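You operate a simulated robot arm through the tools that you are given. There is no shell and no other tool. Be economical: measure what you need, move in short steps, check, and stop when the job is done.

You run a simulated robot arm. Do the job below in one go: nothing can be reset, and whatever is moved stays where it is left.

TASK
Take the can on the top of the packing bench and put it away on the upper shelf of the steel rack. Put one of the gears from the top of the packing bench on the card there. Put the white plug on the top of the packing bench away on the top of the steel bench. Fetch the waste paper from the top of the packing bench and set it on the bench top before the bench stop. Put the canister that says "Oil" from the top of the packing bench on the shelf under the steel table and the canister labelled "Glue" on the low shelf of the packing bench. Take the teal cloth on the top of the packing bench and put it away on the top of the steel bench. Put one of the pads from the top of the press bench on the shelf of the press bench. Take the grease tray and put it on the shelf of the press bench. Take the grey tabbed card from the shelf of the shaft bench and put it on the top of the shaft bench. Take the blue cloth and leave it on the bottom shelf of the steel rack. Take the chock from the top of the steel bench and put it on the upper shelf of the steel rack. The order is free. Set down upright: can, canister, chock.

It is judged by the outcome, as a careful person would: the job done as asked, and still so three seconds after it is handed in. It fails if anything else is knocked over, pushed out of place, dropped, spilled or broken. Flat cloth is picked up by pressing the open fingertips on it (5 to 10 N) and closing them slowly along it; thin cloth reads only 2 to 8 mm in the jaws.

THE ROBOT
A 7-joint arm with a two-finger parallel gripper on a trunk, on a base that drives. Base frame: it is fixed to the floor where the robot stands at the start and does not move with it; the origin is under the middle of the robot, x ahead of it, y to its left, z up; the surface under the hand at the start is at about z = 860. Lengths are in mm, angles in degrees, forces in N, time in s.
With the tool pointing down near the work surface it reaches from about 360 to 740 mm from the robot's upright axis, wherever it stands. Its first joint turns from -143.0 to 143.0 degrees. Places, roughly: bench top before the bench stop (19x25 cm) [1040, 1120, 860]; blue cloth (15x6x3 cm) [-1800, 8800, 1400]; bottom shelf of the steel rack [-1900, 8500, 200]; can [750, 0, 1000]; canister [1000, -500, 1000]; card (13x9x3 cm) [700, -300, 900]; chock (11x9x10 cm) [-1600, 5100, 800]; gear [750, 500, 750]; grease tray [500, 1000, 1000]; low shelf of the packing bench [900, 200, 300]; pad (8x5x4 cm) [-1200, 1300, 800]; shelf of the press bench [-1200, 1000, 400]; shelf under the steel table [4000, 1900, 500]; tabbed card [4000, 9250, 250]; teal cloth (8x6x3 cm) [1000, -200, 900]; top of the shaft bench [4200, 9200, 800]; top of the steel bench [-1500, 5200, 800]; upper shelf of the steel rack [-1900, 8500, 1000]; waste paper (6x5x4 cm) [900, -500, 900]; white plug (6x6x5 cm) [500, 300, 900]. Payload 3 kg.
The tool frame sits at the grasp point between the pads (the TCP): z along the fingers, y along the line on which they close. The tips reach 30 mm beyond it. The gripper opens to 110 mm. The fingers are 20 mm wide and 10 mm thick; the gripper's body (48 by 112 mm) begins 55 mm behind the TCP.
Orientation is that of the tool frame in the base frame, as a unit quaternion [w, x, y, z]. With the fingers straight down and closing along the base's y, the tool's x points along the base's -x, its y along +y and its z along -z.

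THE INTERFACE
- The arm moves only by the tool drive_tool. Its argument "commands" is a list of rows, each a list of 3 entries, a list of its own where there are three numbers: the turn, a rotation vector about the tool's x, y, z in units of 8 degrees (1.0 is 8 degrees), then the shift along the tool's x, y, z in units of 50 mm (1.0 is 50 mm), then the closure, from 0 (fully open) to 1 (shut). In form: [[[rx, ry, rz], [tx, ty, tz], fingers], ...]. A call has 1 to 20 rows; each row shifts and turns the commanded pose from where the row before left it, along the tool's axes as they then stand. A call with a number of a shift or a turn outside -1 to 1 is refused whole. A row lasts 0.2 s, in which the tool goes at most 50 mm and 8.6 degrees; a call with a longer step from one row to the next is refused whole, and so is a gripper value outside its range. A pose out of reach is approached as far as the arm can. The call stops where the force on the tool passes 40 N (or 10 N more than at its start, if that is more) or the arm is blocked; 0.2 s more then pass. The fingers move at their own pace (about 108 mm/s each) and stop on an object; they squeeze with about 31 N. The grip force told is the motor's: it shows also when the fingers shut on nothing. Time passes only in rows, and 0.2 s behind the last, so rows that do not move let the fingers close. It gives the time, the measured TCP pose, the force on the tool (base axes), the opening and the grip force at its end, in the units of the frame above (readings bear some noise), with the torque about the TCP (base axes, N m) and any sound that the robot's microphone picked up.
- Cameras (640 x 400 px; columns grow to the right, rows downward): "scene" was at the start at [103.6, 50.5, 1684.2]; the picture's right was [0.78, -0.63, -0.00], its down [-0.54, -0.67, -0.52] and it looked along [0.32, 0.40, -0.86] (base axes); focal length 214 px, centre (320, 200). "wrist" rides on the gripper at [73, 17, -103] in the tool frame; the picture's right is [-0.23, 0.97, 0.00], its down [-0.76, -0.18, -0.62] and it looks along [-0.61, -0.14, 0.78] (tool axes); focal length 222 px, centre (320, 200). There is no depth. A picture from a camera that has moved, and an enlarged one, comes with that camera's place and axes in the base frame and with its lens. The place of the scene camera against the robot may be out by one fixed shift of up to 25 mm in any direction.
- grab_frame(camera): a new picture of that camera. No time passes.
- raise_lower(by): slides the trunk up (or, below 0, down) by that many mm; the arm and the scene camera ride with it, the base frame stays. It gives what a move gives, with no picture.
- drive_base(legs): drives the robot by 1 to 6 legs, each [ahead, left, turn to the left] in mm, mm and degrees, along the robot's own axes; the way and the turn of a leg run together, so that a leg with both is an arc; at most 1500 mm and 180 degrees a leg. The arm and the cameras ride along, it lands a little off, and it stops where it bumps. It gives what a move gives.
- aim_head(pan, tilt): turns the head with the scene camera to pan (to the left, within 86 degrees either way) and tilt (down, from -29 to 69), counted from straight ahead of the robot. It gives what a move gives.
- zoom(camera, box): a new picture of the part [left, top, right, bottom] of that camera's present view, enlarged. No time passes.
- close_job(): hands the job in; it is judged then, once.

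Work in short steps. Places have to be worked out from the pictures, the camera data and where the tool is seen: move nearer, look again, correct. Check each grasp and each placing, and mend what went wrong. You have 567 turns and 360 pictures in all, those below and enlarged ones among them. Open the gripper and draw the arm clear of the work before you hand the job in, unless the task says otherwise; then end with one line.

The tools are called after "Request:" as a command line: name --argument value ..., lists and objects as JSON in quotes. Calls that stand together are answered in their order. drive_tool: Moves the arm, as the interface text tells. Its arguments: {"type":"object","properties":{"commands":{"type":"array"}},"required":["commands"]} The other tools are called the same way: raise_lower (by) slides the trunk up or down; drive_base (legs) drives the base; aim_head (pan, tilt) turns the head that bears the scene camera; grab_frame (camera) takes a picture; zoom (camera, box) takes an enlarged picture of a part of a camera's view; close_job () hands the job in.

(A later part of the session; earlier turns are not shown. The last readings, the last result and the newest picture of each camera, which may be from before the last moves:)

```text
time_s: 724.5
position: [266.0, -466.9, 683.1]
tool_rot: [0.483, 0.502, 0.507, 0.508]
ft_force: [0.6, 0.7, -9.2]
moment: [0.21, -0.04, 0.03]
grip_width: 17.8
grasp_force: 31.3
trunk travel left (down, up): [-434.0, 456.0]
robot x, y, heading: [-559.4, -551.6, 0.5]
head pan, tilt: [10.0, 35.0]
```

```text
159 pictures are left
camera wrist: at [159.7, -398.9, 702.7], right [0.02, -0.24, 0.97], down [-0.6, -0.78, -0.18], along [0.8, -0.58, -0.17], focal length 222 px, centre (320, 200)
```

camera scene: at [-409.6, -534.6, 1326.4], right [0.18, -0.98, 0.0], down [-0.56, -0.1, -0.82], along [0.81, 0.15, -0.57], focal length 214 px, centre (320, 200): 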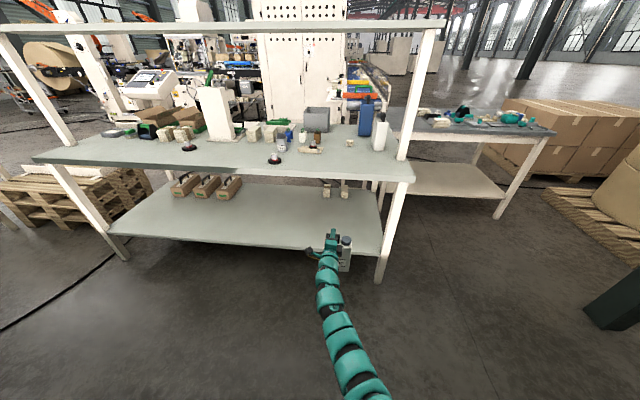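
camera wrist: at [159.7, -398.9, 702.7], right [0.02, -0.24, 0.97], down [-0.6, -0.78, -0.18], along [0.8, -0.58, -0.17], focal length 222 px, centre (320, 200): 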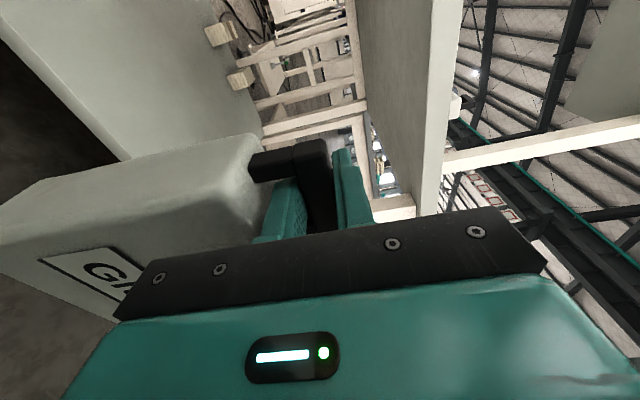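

Low shelf ≈ z 365–395, free in front here. Lower to TCP z≈612 and drive in.

Request:
raise_lower --by -65

Request:
drive_base --legs '[[150, 60, 0]]'

Request:
grab_frame --camera "scene"

Request:
grab_frame --camera "wrist"

```text
time_s: 725.5
position: [265.6, -467.3, 618.5]
tool_rot: [0.484, 0.501, 0.507, 0.508]
ft_force: [-0.1, -0.2, -9.3]
moment: [0.2, 0.0, 0.03]
grip_width: 18.1
grasp_force: 30.9
trunk travel left (down, up): [-369.0, 521.0]
robot x, y, heading: [-556.2, -551.7, 0.6]
head pan, tilt: [10.0, 35.0]
```

```text
time_s: 726.9
position: [417.4, -403.2, 616.0]
tool_rot: [0.484, 0.501, 0.507, 0.507]
ft_force: [0.2, 0.6, -8.9]
moment: [0.24, -0.01, -0.01]
grip_width: 17.9
grasp_force: 31.4
trunk travel left (down, up): [-369.0, 521.0]
robot x, y, heading: [-406.4, -485.3, 0.7]
head pan, tilt: [10.0, 35.0]
```

```text
158 pictures are left
camera scene: at [-257.6, -471.8, 1261.4], right [0.18, -0.98, 0.0], down [-0.56, -0.1, -0.82], along [0.8, 0.15, -0.57], focal length 214 px, centre (320, 200)
```

scene: 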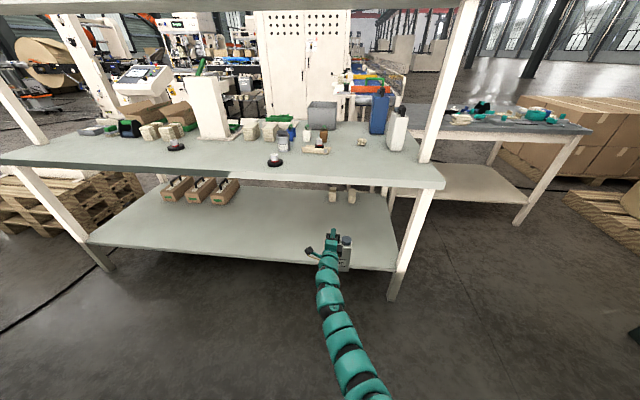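

```text
157 pictures are left
camera wrist: at [311.5, -335.0, 637.6], right [0.02, -0.24, 0.97], down [-0.6, -0.78, -0.18], along [0.8, -0.58, -0.17], focal length 222 px, centre (320, 200)
```

wrist: 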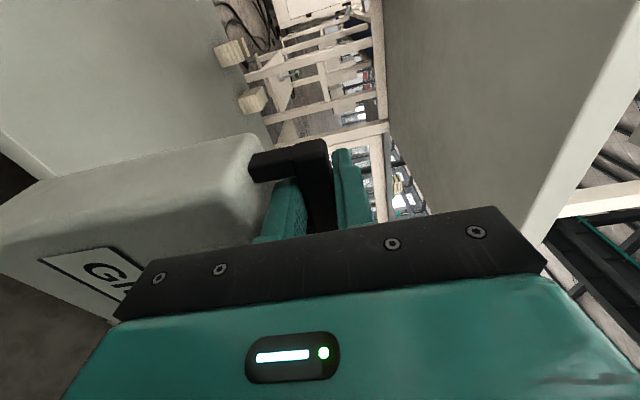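

Low shelf is set back: front ≈ x 540, z ≈ 280. Lower further and drive in.

Request:
raise_lower --by -90

Request:
drive_base --legs '[[120, 0, 0]]'

Request:
grab_frame --camera "wrist"

Request:
zoom --camera "scene" --box '[200, 150, 440, 300]'

```text
time_s: 728.2
position: [417.5, -403.6, 526.3]
tool_rot: [0.484, 0.501, 0.507, 0.508]
ft_force: [-0.2, -0.5, -8.6]
moment: [0.27, 0.02, 0.01]
grip_width: 17.8
grasp_force: 31.2
trunk travel left (down, up): [-279.0, 611.0]
robot x, y, heading: [-405.0, -487.7, 0.6]
head pan, tilt: [10.0, 35.0]
```

```text
time_s: 729.4
position: [536.6, -403.2, 527.0]
tool_rot: [0.483, 0.501, 0.507, 0.509]
ft_force: [-0.1, 0.2, -9.6]
moment: [0.24, 0.02, -0.02]
grip_width: 18.0
grasp_force: 31.5
trunk travel left (down, up): [-279.0, 611.0]
robot x, y, heading: [-284.6, -485.7, 0.6]
head pan, tilt: [10.0, 35.0]
```

```text
156 pictures are left
camera wrist: at [431.0, -333.8, 547.5], right [0.02, -0.24, 0.97], down [-0.6, -0.78, -0.18], along [0.8, -0.58, -0.17], focal length 222 px, centre (320, 200)
```

wrist: 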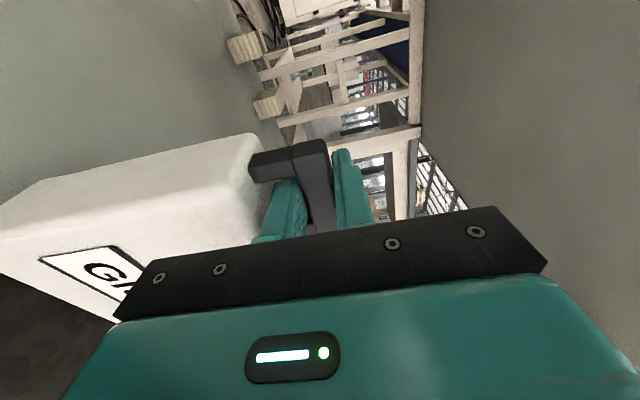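

```text
2.67 times, centred on (320, 225) of scene
camera zoom: at [-138.1, -470.6, 1171.4], right [0.18, -0.98, 0.0], down [-0.56, -0.1, -0.82], along [0.8, 0.15, -0.57], focal length 572 px, centre (320, 133)
```

zoom: 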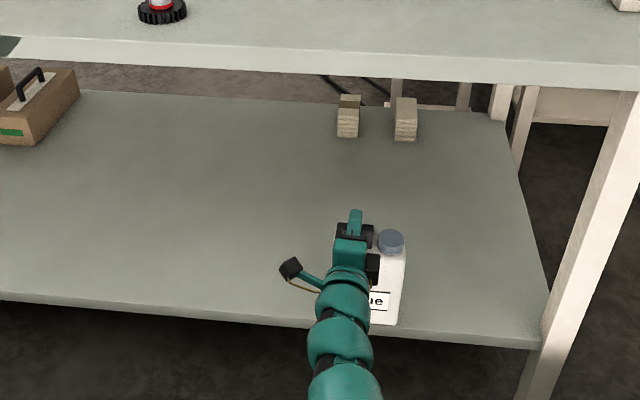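

Continue in 80 mm and lower to touch.

Request:
drive_base --legs '[[85, 0, 0]]'

Request:
raise_lower --by -30

Request:
grab_frame --camera "wrist"

Request:
zoom --camera "scene" --box '[240, 170, 420, 290]'

```text
time_s: 730.5
position: [624.0, -401.8, 527.2]
tool_rot: [0.483, 0.502, 0.507, 0.508]
ft_force: [-0.6, -0.5, -8.7]
moment: [0.22, 0.0, -0.03]
grip_width: 18.0
grasp_force: 30.9
trunk travel left (down, up): [-279.0, 611.0]
robot x, y, heading: [-196.7, -483.0, 0.5]
head pan, tilt: [10.0, 35.0]
```

```text
time_s: 731.3
position: [623.2, -402.4, 496.5]
tool_rot: [0.483, 0.501, 0.507, 0.508]
ft_force: [-0.4, -0.2, -9.0]
moment: [0.22, 0.01, 0.0]
grip_width: 17.9
grasp_force: 30.7
trunk travel left (down, up): [-249.0, 641.0]
robot x, y, heading: [-202.4, -484.3, 0.6]
head pan, tilt: [10.0, 35.0]
```

```text
154 pictures are left
camera wrist: at [516.8, -333.9, 516.9], right [0.03, -0.24, 0.97], down [-0.6, -0.78, -0.18], along [0.8, -0.58, -0.17], focal length 222 px, centre (320, 200)
```

wrist: 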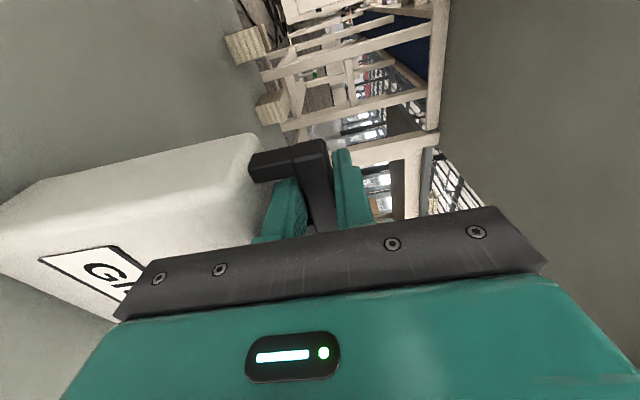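

```text
3.33 times, centred on (330, 230) of scene
camera zoom: at [-52.4, -470.0, 1141.4], right [0.18, -0.98, 0.0], down [-0.56, -0.1, -0.82], along [0.81, 0.15, -0.57], focal length 715 px, centre (287, 100)
```

zoom: 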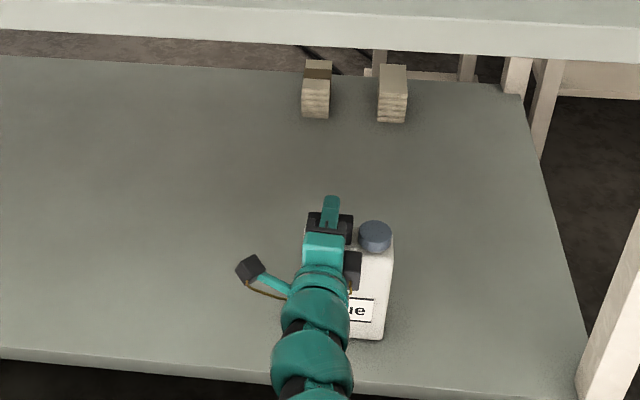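

Well over the shelf. Lower gently.

Request:
raise_lower --by -8

Request:
raise_lower --by -6

Request:
raise_lower --by -5

```text
time_s: 731.8
position: [622.8, -400.9, 492.1]
tool_rot: [0.485, 0.499, 0.506, 0.509]
ft_force: [-2.7, 3.7, 6.7]
moment: [-0.5, -0.3, -0.05]
grip_width: 17.9
grasp_force: 31.1
trunk travel left (down, up): [-241.0, 649.0]
robot x, y, heading: [-201.3, -485.5, 0.5]
head pan, tilt: [10.0, 35.0]
```

```text
time_s: 732.4
position: [621.2, -399.2, 489.9]
tool_rot: [0.484, 0.498, 0.506, 0.512]
ft_force: [-6.4, 14.1, 34.1]
moment: [-0.68, -0.24, -0.05]
grip_width: 18.2
grasp_force: 30.9
trunk travel left (down, up): [-235.0, 655.0]
robot x, y, heading: [-201.2, -483.1, 0.6]
head pan, tilt: [10.0, 35.0]
```

```text
time_s: 732.8
position: [622.0, -398.4, 491.1]
tool_rot: [0.487, 0.496, 0.504, 0.513]
ft_force: [-3.7, 1.0, 18.5]
moment: [-0.63, -0.1, -0.37]
grip_width: 18.4
grasp_force: 30.6
trunk travel left (down, up): [-233.0, 657.0]
robot x, y, heading: [-197.5, -485.3, 0.6]
head pan, tilt: [10.0, 35.0]
stopped: the force on the tool passed its limit at 51 N (the readings are from after the stop); the commanded pose is now the measured one
```

Standing on the shelf. Open to 24.5 mm as on approach and back straight out.

Request:
drive_tool --commands '[[[0, 0, 0], [0, 0, 0], 0.775], [[0, 0, 0], [0, 0, 0], 0.775], [[0, 0, 0], [0, 0, 0], 0.775]]'

Request:
drive_base --legs '[[-20, 0, 0]]'

Request:
zoom --camera "wrist" --box '[160, 80, 400, 240]'

```text
time_s: 733.5
position: [621.2, -398.6, 487.2]
tool_rot: [0.484, 0.499, 0.505, 0.512]
ft_force: [-4.6, 1.7, 12.8]
moment: [-0.07, 0.2, -0.04]
grip_width: 24.2
grasp_force: 0.1
trunk travel left (down, up): [-233.0, 657.0]
robot x, y, heading: [-202.2, -483.9, 0.7]
head pan, tilt: [10.0, 35.0]
```

```text
time_s: 734.3
position: [601.4, -400.5, 488.1]
tool_rot: [0.485, 0.498, 0.504, 0.512]
ft_force: [3.7, -4.9, 23.8]
moment: [-0.2, -0.11, -0.02]
grip_width: 25.3
grasp_force: 0.0
trunk travel left (down, up): [-233.0, 657.0]
robot x, y, heading: [-218.9, -480.7, 0.6]
head pan, tilt: [10.0, 35.0]
```

```text
2.50 times, centred on (280, 160) of wrist
camera zoom: at [496.1, -332.5, 509.0], right [0.01, -0.25, 0.97], down [-0.6, -0.78, -0.19], along [0.8, -0.58, -0.16], focal length 555 px, centre (420, 300)
```

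zoom: 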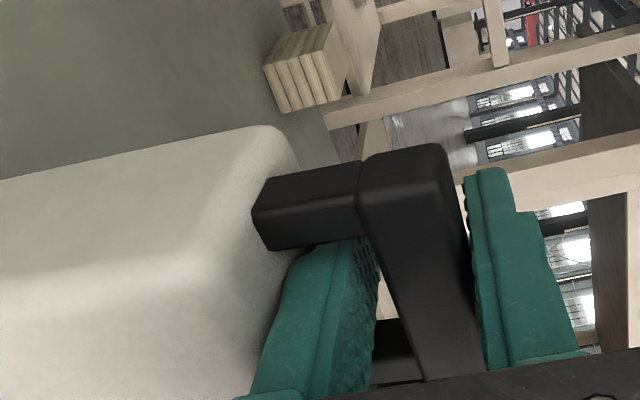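

The lower finger presses on the body; raise 4 mm before withdrawing more.

Request:
raise_lower --by 4

Request:
grab_frame --camera "scene"

```text
time_s: 734.9
position: [602.7, -399.8, 490.9]
tool_rot: [0.485, 0.5, 0.505, 0.51]
ft_force: [0.7, -0.3, 0.0]
moment: [-0.01, -0.02, 0.01]
grip_width: 24.7
grasp_force: 0.1
trunk travel left (down, up): [-237.0, 653.0]
robot x, y, heading: [-218.0, -485.8, 0.6]
head pan, tilt: [10.0, 35.0]
```

```text
151 pictures are left
camera scene: at [-73.4, -470.1, 1129.5], right [0.18, -0.98, 0.0], down [-0.56, -0.1, -0.82], along [0.81, 0.15, -0.57], focal length 214 px, centre (320, 200)
```

scene: 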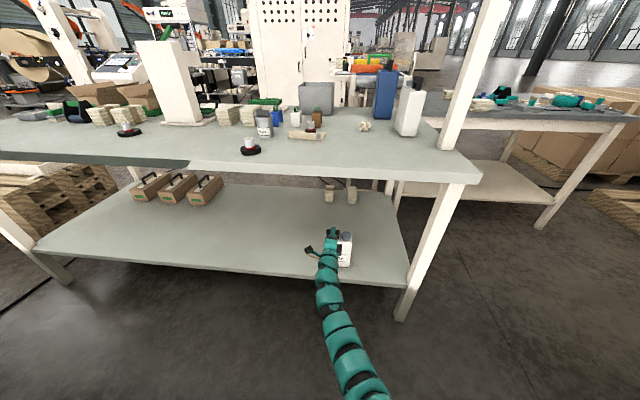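

Free of force now. Back out fully and check.

Request:
drive_base --legs '[[-60, 0, 0]]'

Request:
grab_frame --camera "wrist"

Request:
zoom --camera "scene" --box '[240, 170, 420, 290]'

```text
time_s: 735.8
position: [543.2, -399.8, 491.0]
tool_rot: [0.485, 0.499, 0.505, 0.511]
ft_force: [0.8, -0.6, -0.3]
moment: [0.02, 0.01, 0.0]
grip_width: 24.7
grasp_force: 0.1
trunk travel left (down, up): [-237.0, 653.0]
robot x, y, heading: [-281.2, -483.2, 0.8]
head pan, tilt: [10.0, 35.0]
```

```text
150 pictures are left
camera wrist: at [436.2, -332.4, 511.0], right [0.02, -0.25, 0.97], down [-0.6, -0.78, -0.19], along [0.8, -0.58, -0.16], focal length 222 px, centre (320, 200)
```

wrist: 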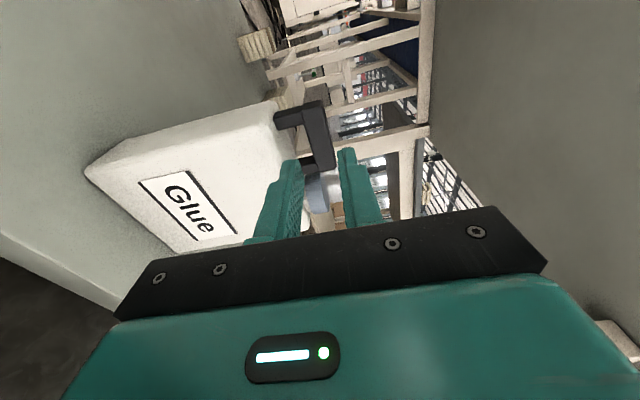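

```text
3.33 times, centred on (330, 230) of scene
camera zoom: at [-133.8, -470.5, 1129.7], right [0.18, -0.98, 0.0], down [-0.56, -0.1, -0.82], along [0.81, 0.15, -0.57], focal length 715 px, centre (287, 100)
```

zoom: 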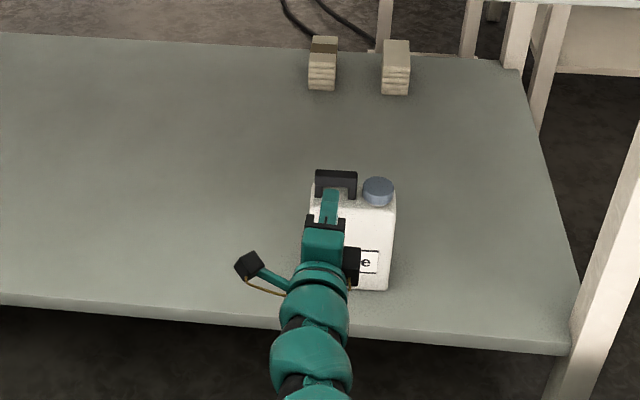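

Glue is done. Now Oil from the front: back off, roll the hand back to closing sideways, and tilt it down 40°.

Request:
drive_base --legs '[[-230, 0, -0.7]]'

Request:
raise_lower --by 400

Request:
drive_tool --commands '[[[0, 0, -0.95], [0, 0, 0], 0], [[0, 0, -0.95], [0, 0, 0], 0], [[0, 0, -0.95], [0, 0, 0], 0], [[0, 0, -0.95], [0, 0, 0], 0], [[0, 0, -0.95], [0, 0, 0], 0], [[0, 0, -0.95], [0, 0, 0], 0], [[0, 0, -0.95], [0, 0, 0], 0], [[0, 0, -0.95], [0, 0, 0], 0], [[0, 0, -0.95], [0, 0, 0], 0], [[0, 0, -0.95], [0, 0, 0], 0], [[0, 0, -0.95], [0, 0, 0], 0], [[0, 0, -0.8], [0, 0, 0], 0], [[0, 0, 0], [0, 0, 0], 0]]'

Request:
drive_tool --commands '[[[0, 0.9, 0], [0, 0, 0], 0], [[0, 0.9, 0], [0, 0, 0], 0], [[0, 0.9, 0], [0, 0, 0], 0], [[0, 0.9, 0], [0, 0, 0], 0], [[0, 0.9, 0], [0, 0, 0], 0], [[0, 0, 0], [0, 0, 0], 0]]'

```text
time_s: 737.6
position: [311.1, -408.3, 490.8]
tool_rot: [0.487, 0.5, 0.504, 0.509]
ft_force: [0.4, -0.3, 0.5]
moment: [0.0, 0.01, -0.02]
grip_width: 24.9
grasp_force: 0.0
trunk travel left (down, up): [-237.0, 653.0]
robot x, y, heading: [-514.3, -484.1, 0.0]
head pan, tilt: [10.0, 35.0]
```

```text
time_s: 741.4
position: [311.6, -408.4, 891.7]
tool_rot: [0.487, 0.5, 0.503, 0.509]
ft_force: [-0.5, 0.4, 0.2]
moment: [0.02, 0.0, 0.0]
grip_width: 24.6
grasp_force: 0.0
trunk travel left (down, up): [-637.0, 253.0]
robot x, y, heading: [-509.7, -487.5, 0.2]
head pan, tilt: [10.0, 35.0]
```

```text
time_s: 744.2
position: [311.9, -407.8, 891.7]
tool_rot: [0.704, -0.003, 0.71, 0.016]
ft_force: [0.1, -0.2, -0.2]
moment: [0.0, -0.04, 0.0]
grip_width: 110.2
grasp_force: 0.0
trunk travel left (down, up): [-637.0, 253.0]
robot x, y, heading: [-514.6, -485.1, 0.3]
head pan, tilt: [10.0, 35.0]
```

```text
time_s: 745.6
position: [312.8, -407.4, 890.7]
tool_rot: [0.45, -0.006, 0.893, 0.014]
ft_force: [0.0, 0.1, 0.6]
moment: [0.02, 0.0, 0.03]
grip_width: 109.9
grasp_force: 0.0
trunk travel left (down, up): [-637.0, 253.0]
robot x, y, heading: [-511.6, -488.5, 0.1]
head pan, tilt: [10.0, 35.0]
```

Request:
raise_lower --by 120

Request:
drive_tool --commands '[[[0, 0, 0], [-0.5, 0, -0.38], 0.3], [[0, 0, 0], [-0.5, 0, -0.38], 0.3], [[0, 0, 0], [-0.5, 0, -0.38], 0.3], [[0, 0, 0], [0, 0, 0], 0.3]]'

Request:
drive_base --legs '[[250, -170, 0]]'

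Request:
grab_frame --camera "wrist"

Request:
grab_frame --camera "scene"

```text
time_s: 747.1
position: [313.0, -407.2, 1011.8]
tool_rot: [0.45, -0.006, 0.893, 0.014]
ft_force: [0.1, -0.3, -0.7]
moment: [0.02, 0.01, 0.03]
grip_width: 110.0
grasp_force: 0.1
trunk travel left (down, up): [-757.0, 133.0]
robot x, y, heading: [-512.8, -487.7, 0.5]
head pan, tilt: [10.0, 35.0]
```

```text
time_s: 748.1
position: [308.7, -409.8, 1105.5]
tool_rot: [0.45, -0.008, 0.893, 0.014]
ft_force: [-0.9, -0.4, 0.5]
moment: [-0.01, 0.03, -0.01]
grip_width: 77.1
grasp_force: 0.0
trunk travel left (down, up): [-757.0, 133.0]
robot x, y, heading: [-512.3, -486.3, 0.1]
head pan, tilt: [10.0, 35.0]
```

```text
time_s: 750.2
position: [563.4, -581.3, 1104.8]
tool_rot: [0.45, -0.007, 0.893, 0.015]
ft_force: [-0.4, -0.3, 0.5]
moment: [0.0, 0.03, 0.02]
grip_width: 77.0
grasp_force: 0.1
trunk travel left (down, up): [-757.0, 133.0]
robot x, y, heading: [-257.5, -659.4, -0.1]
head pan, tilt: [10.0, 35.0]
```

```text
148 pictures are left
camera wrist: at [436.6, -568.8, 1109.3], right [0.11, 0.97, 0.2], down [-0.04, -0.2, 0.98], along [0.99, -0.12, 0.02], focal length 222 px, centre (320, 200)
```

wrist: 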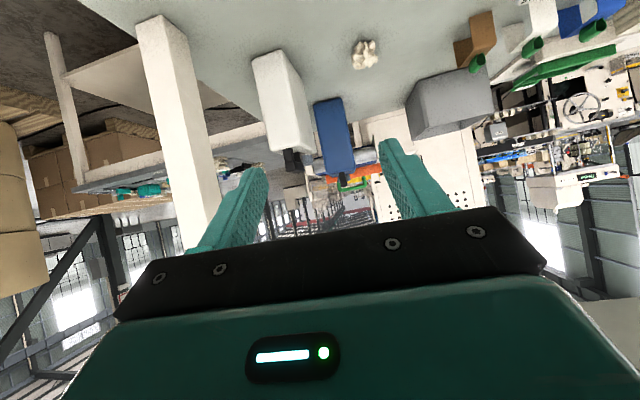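

```text
147 pictures are left
camera scene: at [-111.0, -645.3, 1649.6], right [0.18, -0.98, 0.0], down [-0.57, -0.1, -0.82], along [0.81, 0.14, -0.57], focal length 214 px, centre (320, 200)
```

scene: 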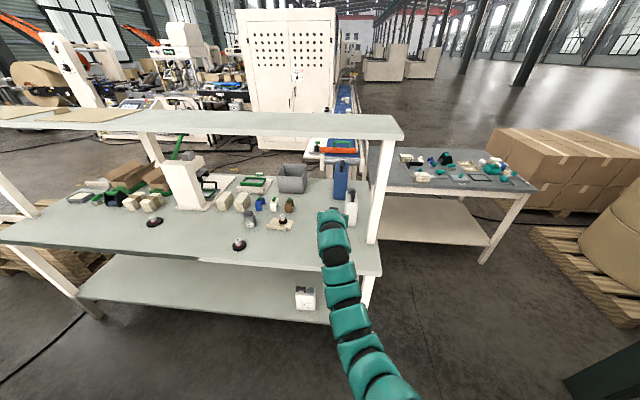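

Request:
zoom --camera "wrist" --box '[220, 30, 400, 190]'

Request:
zoom --camera "scene" --box '[270, 130, 420, 240]'

```text
2.50 times, centred on (310, 110) of wrist
camera zoom: at [436.6, -568.8, 1109.3], right [0.11, 0.97, 0.2], down [-0.04, -0.2, 0.98], along [0.99, -0.12, 0.02], focal length 555 px, centre (345, 425)
```

zoom: 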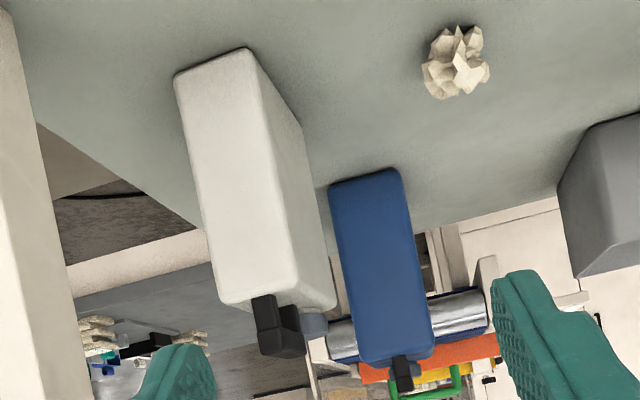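

```text
3.64 times, centred on (345, 185) of scene
camera zoom: at [-111.0, -645.3, 1649.6], right [0.18, -0.98, 0.0], down [-0.57, -0.1, -0.82], along [0.81, 0.14, -0.57], focal length 780 px, centre (229, 254)
```

zoom: 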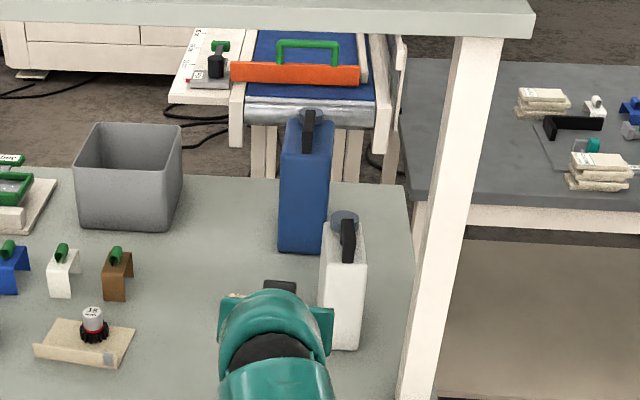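

Oil's long axis is at heading ≈6°, near face at x≈805, y≈-651. Move closer for a second look.

Request:
drive_base --legs '[[110, -55, 0]]'

Request:
grab_frame --camera "wrist"

Request:
zoom --camera "wrist" --box '[220, 60, 400, 190]'

```text
time_s: 751.4
position: [675.4, -637.9, 1104.5]
tool_rot: [0.45, -0.007, 0.893, 0.014]
ft_force: [0.5, -0.6, 0.7]
moment: [-0.01, 0.01, 0.02]
grip_width: 77.0
grasp_force: 0.1
trunk travel left (down, up): [-757.0, 133.0]
robot x, y, heading: [-150.5, -712.9, 0.2]
head pan, tilt: [10.0, 35.0]
```

```text
144 pictures are left
camera wrist: at [547.7, -624.7, 1108.7], right [0.11, 0.97, 0.2], down [-0.04, -0.2, 0.98], along [0.99, -0.12, 0.02], focal length 222 px, centre (320, 200)
```

wrist: 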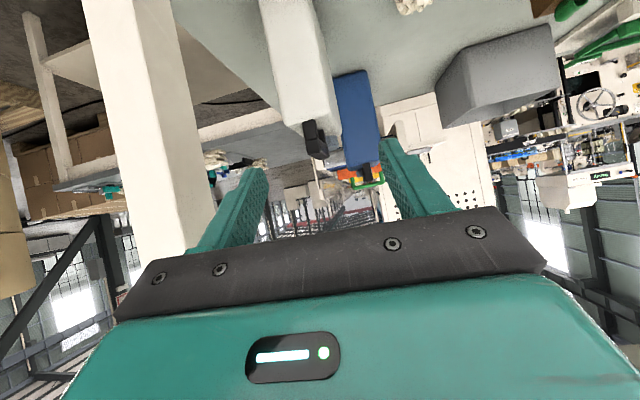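

```text
3.08 times, centred on (310, 125) of wrist
camera zoom: at [547.7, -624.7, 1108.7], right [0.11, 0.97, 0.2], down [-0.04, -0.2, 0.98], along [0.99, -0.12, 0.02], focal length 684 px, centre (351, 431)
```

zoom: 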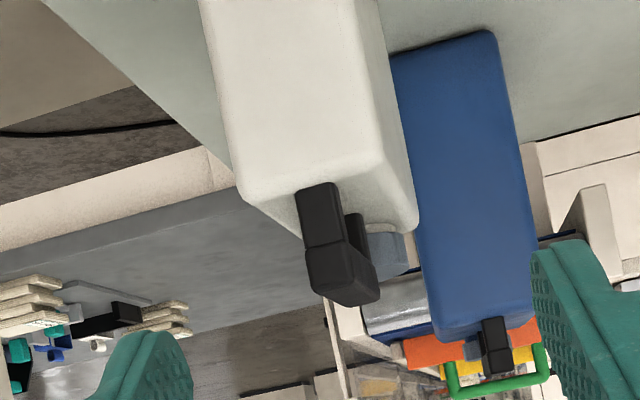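

Bar ≈ from (821,-654) to (879,-638), z≈1040–1058. Yaw the tool ~10°, and move over it.

Request:
drive_tool --commands '[[[-0.48, 0, -0.353], [0, -0.08, 0], 0.35], [[-0.48, 0, -0.353], [0, -0.08, 0], 0.35], [[0, 0, 0], [0, 0, 0], 0.35]]'

Request:
drive_base --legs '[[120, 0, 0]]'

Request:
grab_frame --camera "wrist"

Request:
zoom --camera "wrist" --box '[220, 40, 420, 190]'

```text
time_s: 752.2
position: [674.1, -645.1, 1103.9]
tool_rot: [0.448, -0.081, 0.889, 0.052]
ft_force: [0.5, 0.1, -0.1]
moment: [-0.01, -0.02, 0.02]
grip_width: 71.7
grasp_force: 0.0
trunk travel left (down, up): [-757.0, 133.0]
robot x, y, heading: [-149.8, -710.4, 0.1]
head pan, tilt: [10.0, 35.0]
```

```text
time_s: 753.5
position: [794.7, -645.3, 1103.5]
tool_rot: [0.448, -0.08, 0.889, 0.051]
ft_force: [0.6, -0.3, 0.1]
moment: [0.05, 0.01, -0.02]
grip_width: 71.4
grasp_force: 0.1
trunk travel left (down, up): [-757.0, 133.0]
robot x, y, heading: [-31.6, -713.7, -0.2]
head pan, tilt: [10.0, 35.0]
```

```text
142 pictures are left
camera wrist: at [666.8, -654.0, 1107.9], right [-0.05, 0.98, 0.2], down [-0.01, -0.2, 0.98], along [1.0, 0.05, 0.02], focal length 222 px, centre (320, 200)
```

wrist: 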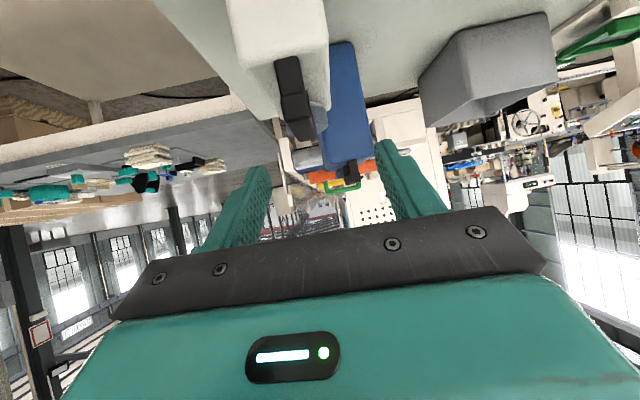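

```text
2.67 times, centred on (320, 115) of wrist
camera zoom: at [666.8, -654.0, 1107.9], right [-0.05, 0.98, 0.2], down [-0.01, -0.2, 0.98], along [1.0, 0.05, 0.02], focal length 592 px, centre (320, 427)
```

zoom: 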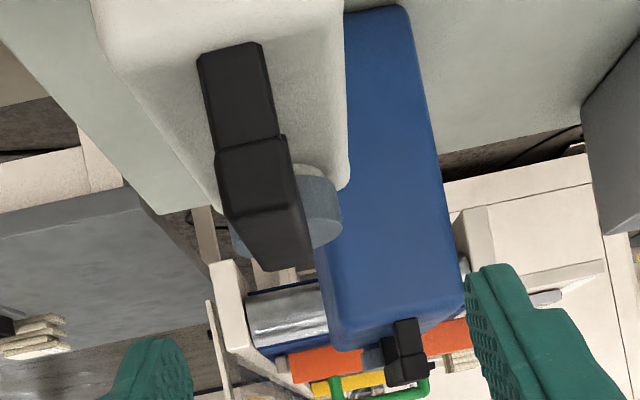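

Bar measured from x 805 to 862 at y≈-649, heading ≈5°. Align, centre and lower onto it.

Request:
drive_tool --commands '[[[0.42, 0, 0.31], [-0.42, -0.08, 0.56], 0.45], [[0, 0, 0], [0, 0, 0], 0.5]]'

Request:
drive_tool --commands '[[[0, 0, 0], [0.4, 0, 0.3], 0.5], [[0, 0, 0], [0.2, 0, 0.15], 0.5], [[0, 0, 0], [0, 0, 0], 0.5]]'

Request:
zoom --camera "wrist" --box '[220, 40, 420, 190]'

```text
time_s: 754.1
position: [827.3, -643.4, 1106.2]
tool_rot: [0.45, -0.048, 0.891, 0.036]
ft_force: [0.6, 0.2, 0.0]
moment: [-0.01, 0.02, 0.01]
grip_width: 55.3
grasp_force: 0.0
trunk travel left (down, up): [-757.0, 133.0]
robot x, y, heading: [-27.2, -714.0, 0.2]
head pan, tilt: [10.0, 35.0]
```

```text
time_s: 754.9
position: [828.7, -643.1, 1068.5]
tool_rot: [0.451, -0.048, 0.891, 0.035]
ft_force: [0.0, 0.0, -0.3]
moment: [0.02, 0.01, -0.01]
grip_width: 55.0
grasp_force: 0.1
trunk travel left (down, up): [-757.0, 133.0]
robot x, y, heading: [-33.3, -716.7, 0.3]
head pan, tilt: [10.0, 35.0]
```

```text
2.67 times, centred on (320, 115) of wrist
camera zoom: at [700.6, -642.4, 1071.7], right [0.02, 0.98, 0.2], down [-0.03, -0.2, 0.98], along [1.0, -0.02, 0.02], focal length 592 px, centre (320, 427)
```

zoom: 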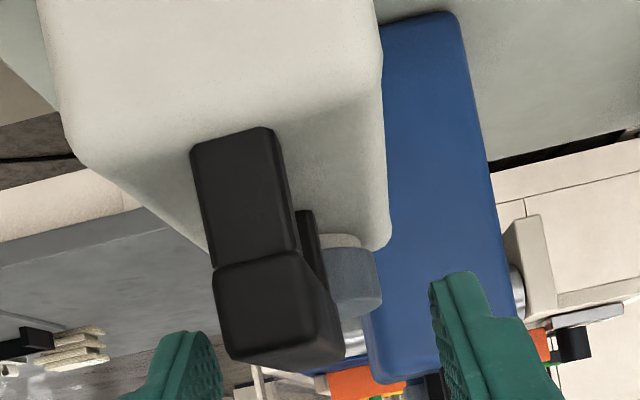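

Shift 5 mm toward -y, lower 12 mm, close.

Request:
drive_tool --commands '[[[0, 0, 0], [0.1, -0.1, 0.07], 0.5], [[0, 0, 0], [0.09, 0, 0.07], 0.5], [[0, 0, 0], [0, 0, 0], 0.5]]'

Request:
zoom --camera "wrist" --box '[220, 60, 420, 210]'

```text
time_s: 755.7
position: [827.3, -647.7, 1055.4]
tool_rot: [0.45, -0.048, 0.891, 0.035]
ft_force: [-0.2, -0.3, 0.3]
moment: [-0.02, 0.02, -0.02]
grip_width: 54.8
grasp_force: 0.0
trunk travel left (down, up): [-757.0, 133.0]
robot x, y, heading: [-28.1, -715.0, -0.1]
head pan, tilt: [10.0, 35.0]
```

```text
2.67 times, centred on (320, 135) of wrist
camera zoom: at [700.2, -647.2, 1059.7], right [0.02, 0.98, 0.2], down [-0.03, -0.2, 0.98], along [1.0, -0.02, 0.02], focal length 592 px, centre (320, 373)
```

zoom: 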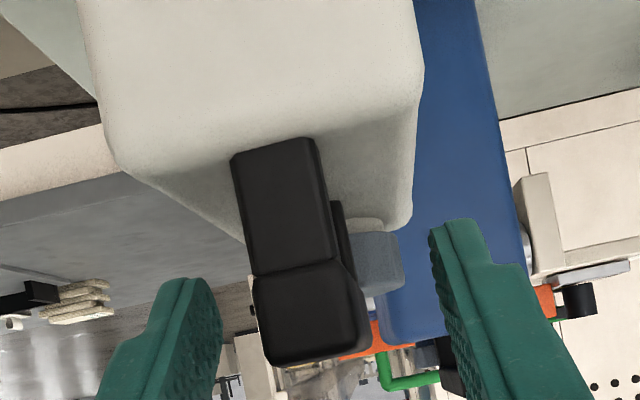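

Request:
drive_tool --commands '[[[0, 0, 0], [0, 0, 0], 0.6], [[0, 0, 0], [0, 0, 0], 0.7], [[0, 0, 0], [0, 0, 0], 0.8], [[0, 0, 0], [0, 0, 0], 1], [[0, 0, 0], [0, 0, 0], 1], [[0, 0, 0], [0, 0, 0], 1]]'

Request:
raise_lower --by 15

Request:
grab_frame --camera "wrist"

```text
time_s: 757.1
position: [828.4, -647.8, 1055.6]
tool_rot: [0.45, -0.047, 0.891, 0.035]
ft_force: [0.4, -0.3, 1.0]
moment: [-0.52, 0.06, -0.11]
grip_width: 18.1
grasp_force: 30.7
trunk travel left (down, up): [-757.0, 133.0]
robot x, y, heading: [-31.0, -712.3, 0.0]
head pan, tilt: [10.0, 35.0]
```

```text
time_s: 757.7
position: [829.2, -648.4, 1068.6]
tool_rot: [0.448, -0.048, 0.892, 0.035]
ft_force: [0.5, 0.6, -8.9]
moment: [-0.04, 0.27, -0.02]
grip_width: 18.0
grasp_force: 31.2
trunk travel left (down, up): [-772.0, 118.0]
robot x, y, heading: [-27.8, -717.4, 0.3]
head pan, tilt: [10.0, 35.0]
```

```text
138 pictures are left
camera wrist: at [701.0, -647.0, 1073.2], right [0.02, 0.98, 0.2], down [-0.02, -0.2, 0.98], along [1.0, -0.02, 0.02], focal length 222 px, centre (320, 200)
```

wrist: 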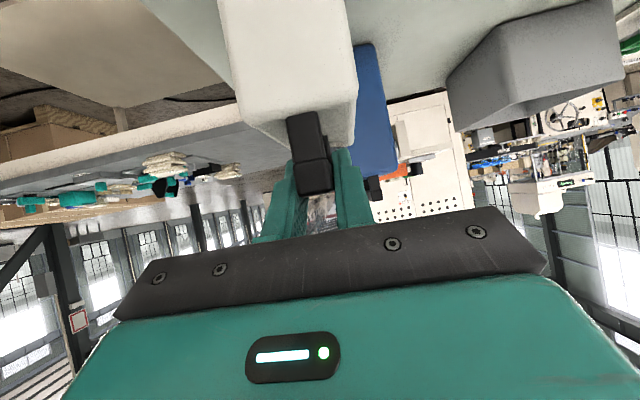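

Lifted. Raise a bit more and back out.

Request:
raise_lower --by 25

Request:
drive_base --legs '[[-450, 0, 0]]'

Request:
grab_frame --camera "wrist"

Request:
grab_frame --camera "scene"

```text
time_s: 758.4
position: [829.5, -648.4, 1094.1]
tool_rot: [0.448, -0.048, 0.892, 0.035]
ft_force: [1.1, 0.0, -10.1]
moment: [-0.04, 0.24, 0.0]
grip_width: 18.1
grasp_force: 30.8
trunk travel left (down, up): [-797.0, 93.0]
robot x, y, heading: [-33.4, -712.2, 0.1]
head pan, tilt: [10.0, 35.0]
```

```text
time_s: 761.1
position: [377.7, -652.6, 1095.5]
tool_rot: [0.45, -0.046, 0.891, 0.034]
ft_force: [-0.1, 0.2, -7.9]
moment: [-0.07, 0.27, 0.0]
grip_width: 17.9
grasp_force: 31.1
trunk travel left (down, up): [-797.0, 93.0]
robot x, y, heading: [-481.1, -712.4, -0.3]
head pan, tilt: [10.0, 35.0]
```

```text
137 pictures are left
camera wrist: at [249.6, -650.9, 1099.4], right [0.03, 0.98, 0.2], down [-0.03, -0.2, 0.98], along [1.0, -0.03, 0.02], focal length 222 px, centre (320, 200)
```

wrist: 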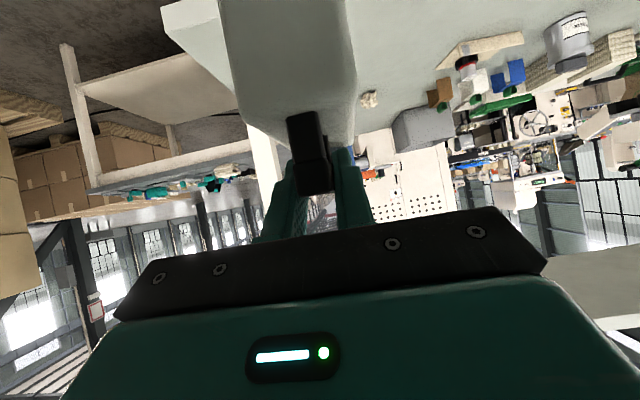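

```text
136 pictures are left
camera scene: at [-333.3, -700.4, 1689.6], right [0.17, -0.99, 0.0], down [-0.57, -0.1, -0.82], along [0.81, 0.14, -0.57], focal length 214 px, centre (320, 200)
```

scene: 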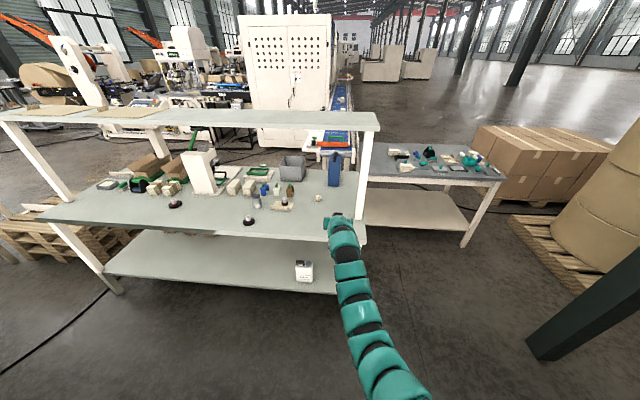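

Held upright. Turn north and travel the aisle.

Request:
drive_base --legs '[[0, 0, 90.3], [1400, -60, 0], [1400, 0, 0]]'

```text
time_s: 778.7
position: [-465.8, 2978.3, 1093.9]
tool_rot: [-0.296, 0.658, -0.603, -0.339]
ft_force: [-0.2, -0.9, -9.4]
moment: [-0.3, -0.03, -0.01]
grip_width: 17.5
grasp_force: 31.4
trunk travel left (down, up): [-797.0, 93.0]
robot x, y, heading: [-418.8, 2117.8, 89.1]
head pan, tilt: [10.0, 35.0]
```

Request:
drive_base --legs '[[0, 0, 0.9], [1400, 0, 0], [1400, 0, 0]]'

Request:
aim_head --pan -40 --tilt 20

Request:
grab_frame --camera "scene"

```text
time_s: 792.5
position: [-556.3, 5746.5, 1094.9]
tool_rot: [-0.288, 0.672, -0.587, -0.346]
ft_force: [-0.4, 0.1, -9.3]
moment: [-0.3, -0.09, 0.02]
grip_width: 17.8
grasp_force: 30.4
trunk travel left (down, up): [-797.0, 93.0]
robot x, y, heading: [-468.0, 4886.8, 91.6]
head pan, tilt: [10.0, 35.0]
```

```text
time_s: 793.6
position: [-557.1, 5746.0, 1094.1]
tool_rot: [-0.288, 0.673, -0.587, -0.347]
ft_force: [0.3, 0.0, -9.5]
moment: [-0.31, -0.1, -0.01]
grip_width: 17.9
grasp_force: 30.8
trunk travel left (down, up): [-797.0, 93.0]
robot x, y, heading: [-467.7, 4888.1, 91.6]
head pan, tilt: [-40.0, 20.0]
```

```text
135 pictures are left
camera scene: at [-432.0, 5041.7, 1713.4], right [0.78, -0.62, 0.0], down [-0.21, -0.27, -0.94], along [0.58, 0.74, -0.34], focal length 214 px, centre (320, 200)
```

scene: 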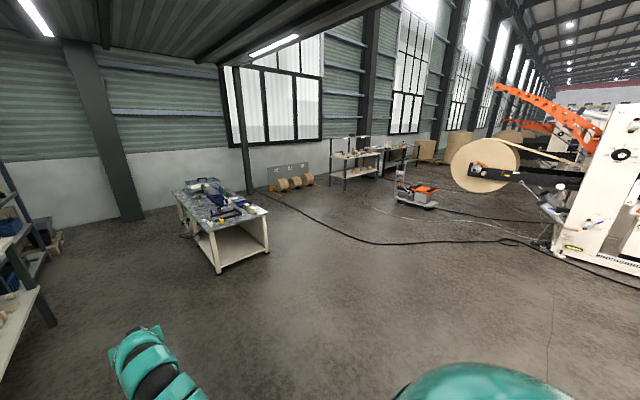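

Request:
drive_base --legs '[[0, 0, -91.6], [1400, 0, 0], [810, 0, 0], [0, 0, -90], [1200, 0, 0]]'

```text
time_s: 817.8
position: [1959.1, 2975.9, 1093.6]
tool_rot: [0.354, 0.568, 0.689, -0.278]
ft_force: [-0.1, -0.7, -9.2]
moment: [0.26, 0.07, 0.01]
grip_width: 17.9
grasp_force: 30.9
trunk travel left (down, up): [-797.0, 93.0]
robot x, y, heading: [1820.6, 3825.0, -85.4]
head pan, tilt: [-40.0, 20.0]
```

Request:
drive_base --legs '[[0, -80, -4.6], [1200, 0, 0]]'

Request:
drive_base --legs '[[1150, 0, 0]]'

```text
time_s: 824.5
position: [1848.9, 1770.3, 1093.6]
tool_rot: [0.346, 0.587, 0.673, -0.288]
ft_force: [0.3, -0.2, -9.4]
moment: [0.33, 0.08, -0.02]
grip_width: 18.2
grasp_force: 30.9
trunk travel left (down, up): [-797.0, 93.0]
robot x, y, heading: [1759.4, 2625.8, -88.2]
head pan, tilt: [-40.0, 20.0]
```

```text
time_s: 830.4
position: [1887.2, 622.8, 1092.7]
tool_rot: [0.346, 0.586, 0.675, -0.287]
ft_force: [-0.1, -0.5, -9.8]
moment: [0.32, 0.1, -0.01]
grip_width: 17.8
grasp_force: 31.1
trunk travel left (down, up): [-797.0, 93.0]
robot x, y, heading: [1793.1, 1478.6, -88.1]
head pan, tilt: [-40.0, 20.0]
```

Request:
drive_base --legs '[[0, 0, 88.1]]'

Request:
aim_head --pan 10 --tilt 20

Request:
grab_frame --camera "scene"

```text
time_s: 834.5
position: [2656.0, 1520.1, 1093.2]
tool_rot: [0.449, -0.036, 0.892, 0.028]
ft_force: [0.6, 0.0, -9.1]
moment: [-0.03, 0.35, 0.0]
grip_width: 17.9
grasp_force: 31.2
trunk travel left (down, up): [-797.0, 93.0]
robot x, y, heading: [1794.1, 1474.9, -1.5]
head pan, tilt: [-40.0, 20.0]
```

```text
time_s: 835.6
position: [2656.6, 1520.6, 1092.5]
tool_rot: [0.448, -0.037, 0.893, 0.029]
ft_force: [0.3, -0.2, -8.6]
moment: [-0.03, 0.29, 0.04]
grip_width: 17.8
grasp_force: 30.9
trunk travel left (down, up): [-797.0, 93.0]
robot x, y, heading: [1798.9, 1476.0, -1.5]
head pan, tilt: [10.0, 20.0]
```

```text
134 pictures are left
camera scene: at [1949.9, 1487.9, 1713.4], right [0.15, -0.99, 0.0], down [-0.34, -0.05, -0.94], along [0.93, 0.14, -0.34], focal length 214 px, centre (320, 200)
```

scene: 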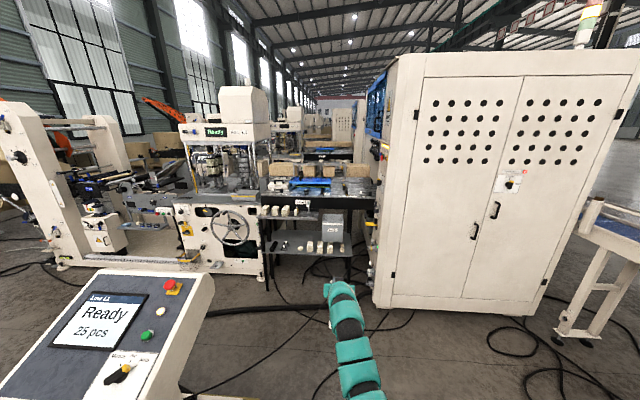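

Request:
zoom --camera "scene" --box '[230, 150, 400, 300]'

```text
2.67 times, centred on (315, 225) of scene
camera zoom: at [1949.9, 1487.9, 1713.4], right [0.15, -0.99, 0.0], down [-0.34, -0.05, -0.94], along [0.93, 0.14, -0.34], focal length 572 px, centre (333, 133)
```

zoom: 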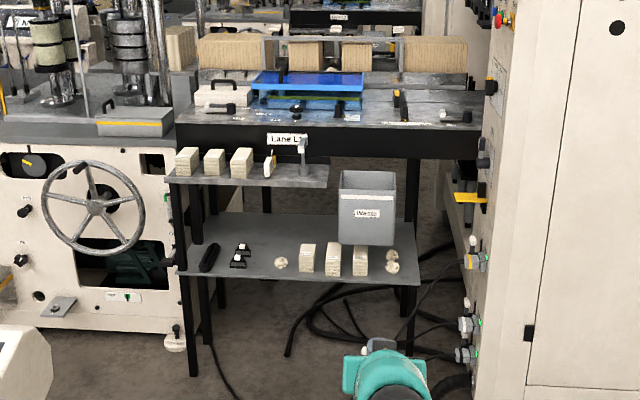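

The steel table (black frame) has a lower grey shelf with items. Get closer to find a free place.

Request:
drive_base --legs '[[600, 100, 1.5]]'

Request:
aim_head --pan 10 --tilt 30

Request:
grab_frame --camera "scene"

Request:
zoom --camera "scene" --box '[200, 120, 400, 280]'

```text
time_s: 839.1
position: [3257.8, 1638.7, 1092.2]
tool_rot: [0.448, -0.05, 0.892, 0.036]
ft_force: [-0.1, 0.1, -9.1]
moment: [-0.04, 0.28, -0.02]
grip_width: 18.1
grasp_force: 30.9
trunk travel left (down, up): [-797.0, 93.0]
robot x, y, heading: [2399.4, 1569.8, 0.4]
head pan, tilt: [10.0, 20.0]
```

```text
time_s: 839.8
position: [3257.5, 1638.4, 1092.2]
tool_rot: [0.448, -0.05, 0.892, 0.036]
ft_force: [0.2, 0.9, -9.3]
moment: [-0.09, 0.3, 0.01]
grip_width: 18.1
grasp_force: 31.0
trunk travel left (down, up): [-797.0, 93.0]
robot x, y, heading: [2398.8, 1570.4, 0.2]
head pan, tilt: [10.0, 30.0]
```

```text
132 pictures are left
camera scene: at [2551.1, 1585.1, 1697.4], right [0.18, -0.98, 0.0], down [-0.49, -0.09, -0.87], along [0.85, 0.15, -0.5], focal length 214 px, centre (320, 200)
```

scene: 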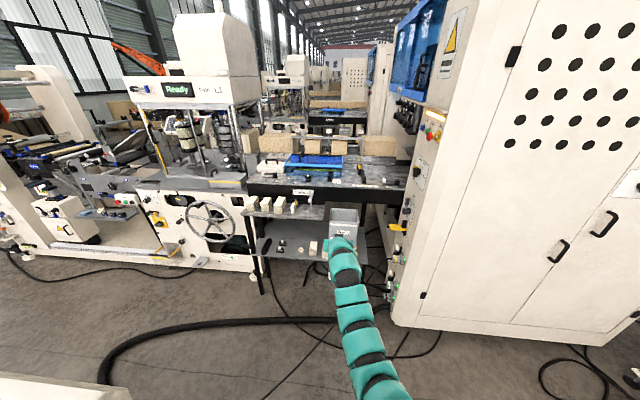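

```text
2.50 times, centred on (300, 200) of scene
camera zoom: at [2551.1, 1585.1, 1697.4], right [0.18, -0.98, 0.0], down [-0.49, -0.09, -0.87], along [0.85, 0.15, -0.5], focal length 536 px, centre (370, 200)
```

zoom: 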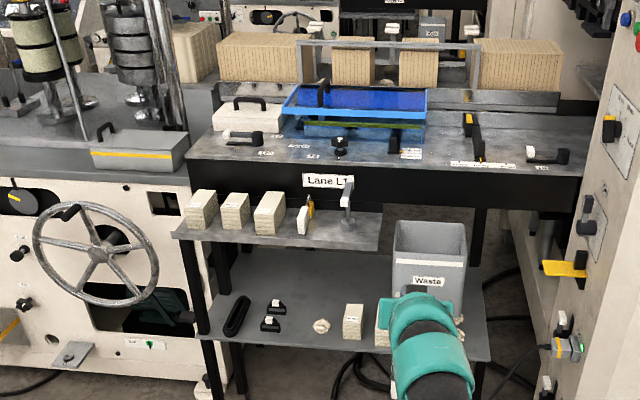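

Lower the trunk for a view of the under-shelf.

Request:
raise_lower --by -350

Request:
aim_head --pan 12 --tilt 25

Request:
zoom --camera "scene" --box '[200, 120, 400, 280]'

Request:
grab_frame --camera "wrist"

```text
time_s: 843.2
position: [3258.2, 1639.2, 743.6]
tool_rot: [0.448, -0.05, 0.892, 0.036]
ft_force: [-0.9, -0.5, -10.0]
moment: [-0.03, 0.31, 0.0]
grip_width: 18.0
grasp_force: 30.5
trunk travel left (down, up): [-447.0, 443.0]
robot x, y, heading: [2399.3, 1566.7, 0.2]
head pan, tilt: [10.0, 30.0]
```

```text
time_s: 843.9
position: [3257.1, 1638.7, 742.2]
tool_rot: [0.448, -0.05, 0.892, 0.036]
ft_force: [0.0, 0.4, -9.6]
moment: [-0.06, 0.34, -0.02]
grip_width: 17.7
grasp_force: 31.2
trunk travel left (down, up): [-447.0, 443.0]
robot x, y, heading: [2405.0, 1567.7, 0.4]
head pan, tilt: [12.0, 25.0]
```

```text
2.50 times, centred on (300, 200) of scene
camera zoom: at [2551.9, 1588.5, 1355.3], right [0.21, -0.98, 0.0], down [-0.41, -0.09, -0.91], along [0.89, 0.19, -0.42], focal length 536 px, centre (370, 200)
```

zoom: 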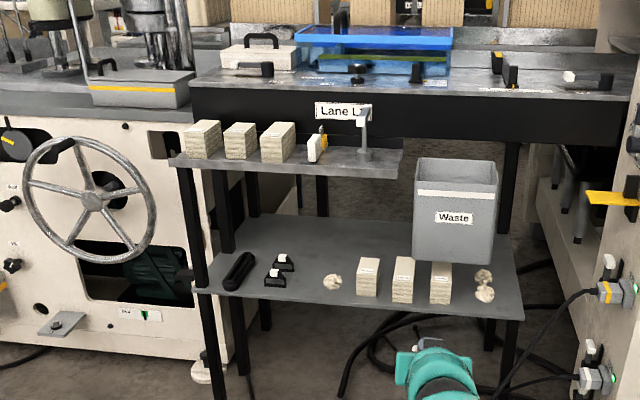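

```text
129 pictures are left
camera wrist: at [3130.1, 1639.3, 747.5], right [0.02, 0.98, 0.2], down [-0.02, -0.2, 0.98], along [1.0, -0.02, 0.02], focal length 222 px, centre (320, 200)
```

wrist: 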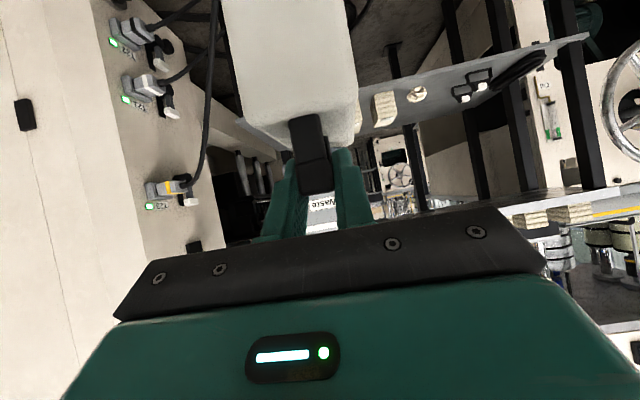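

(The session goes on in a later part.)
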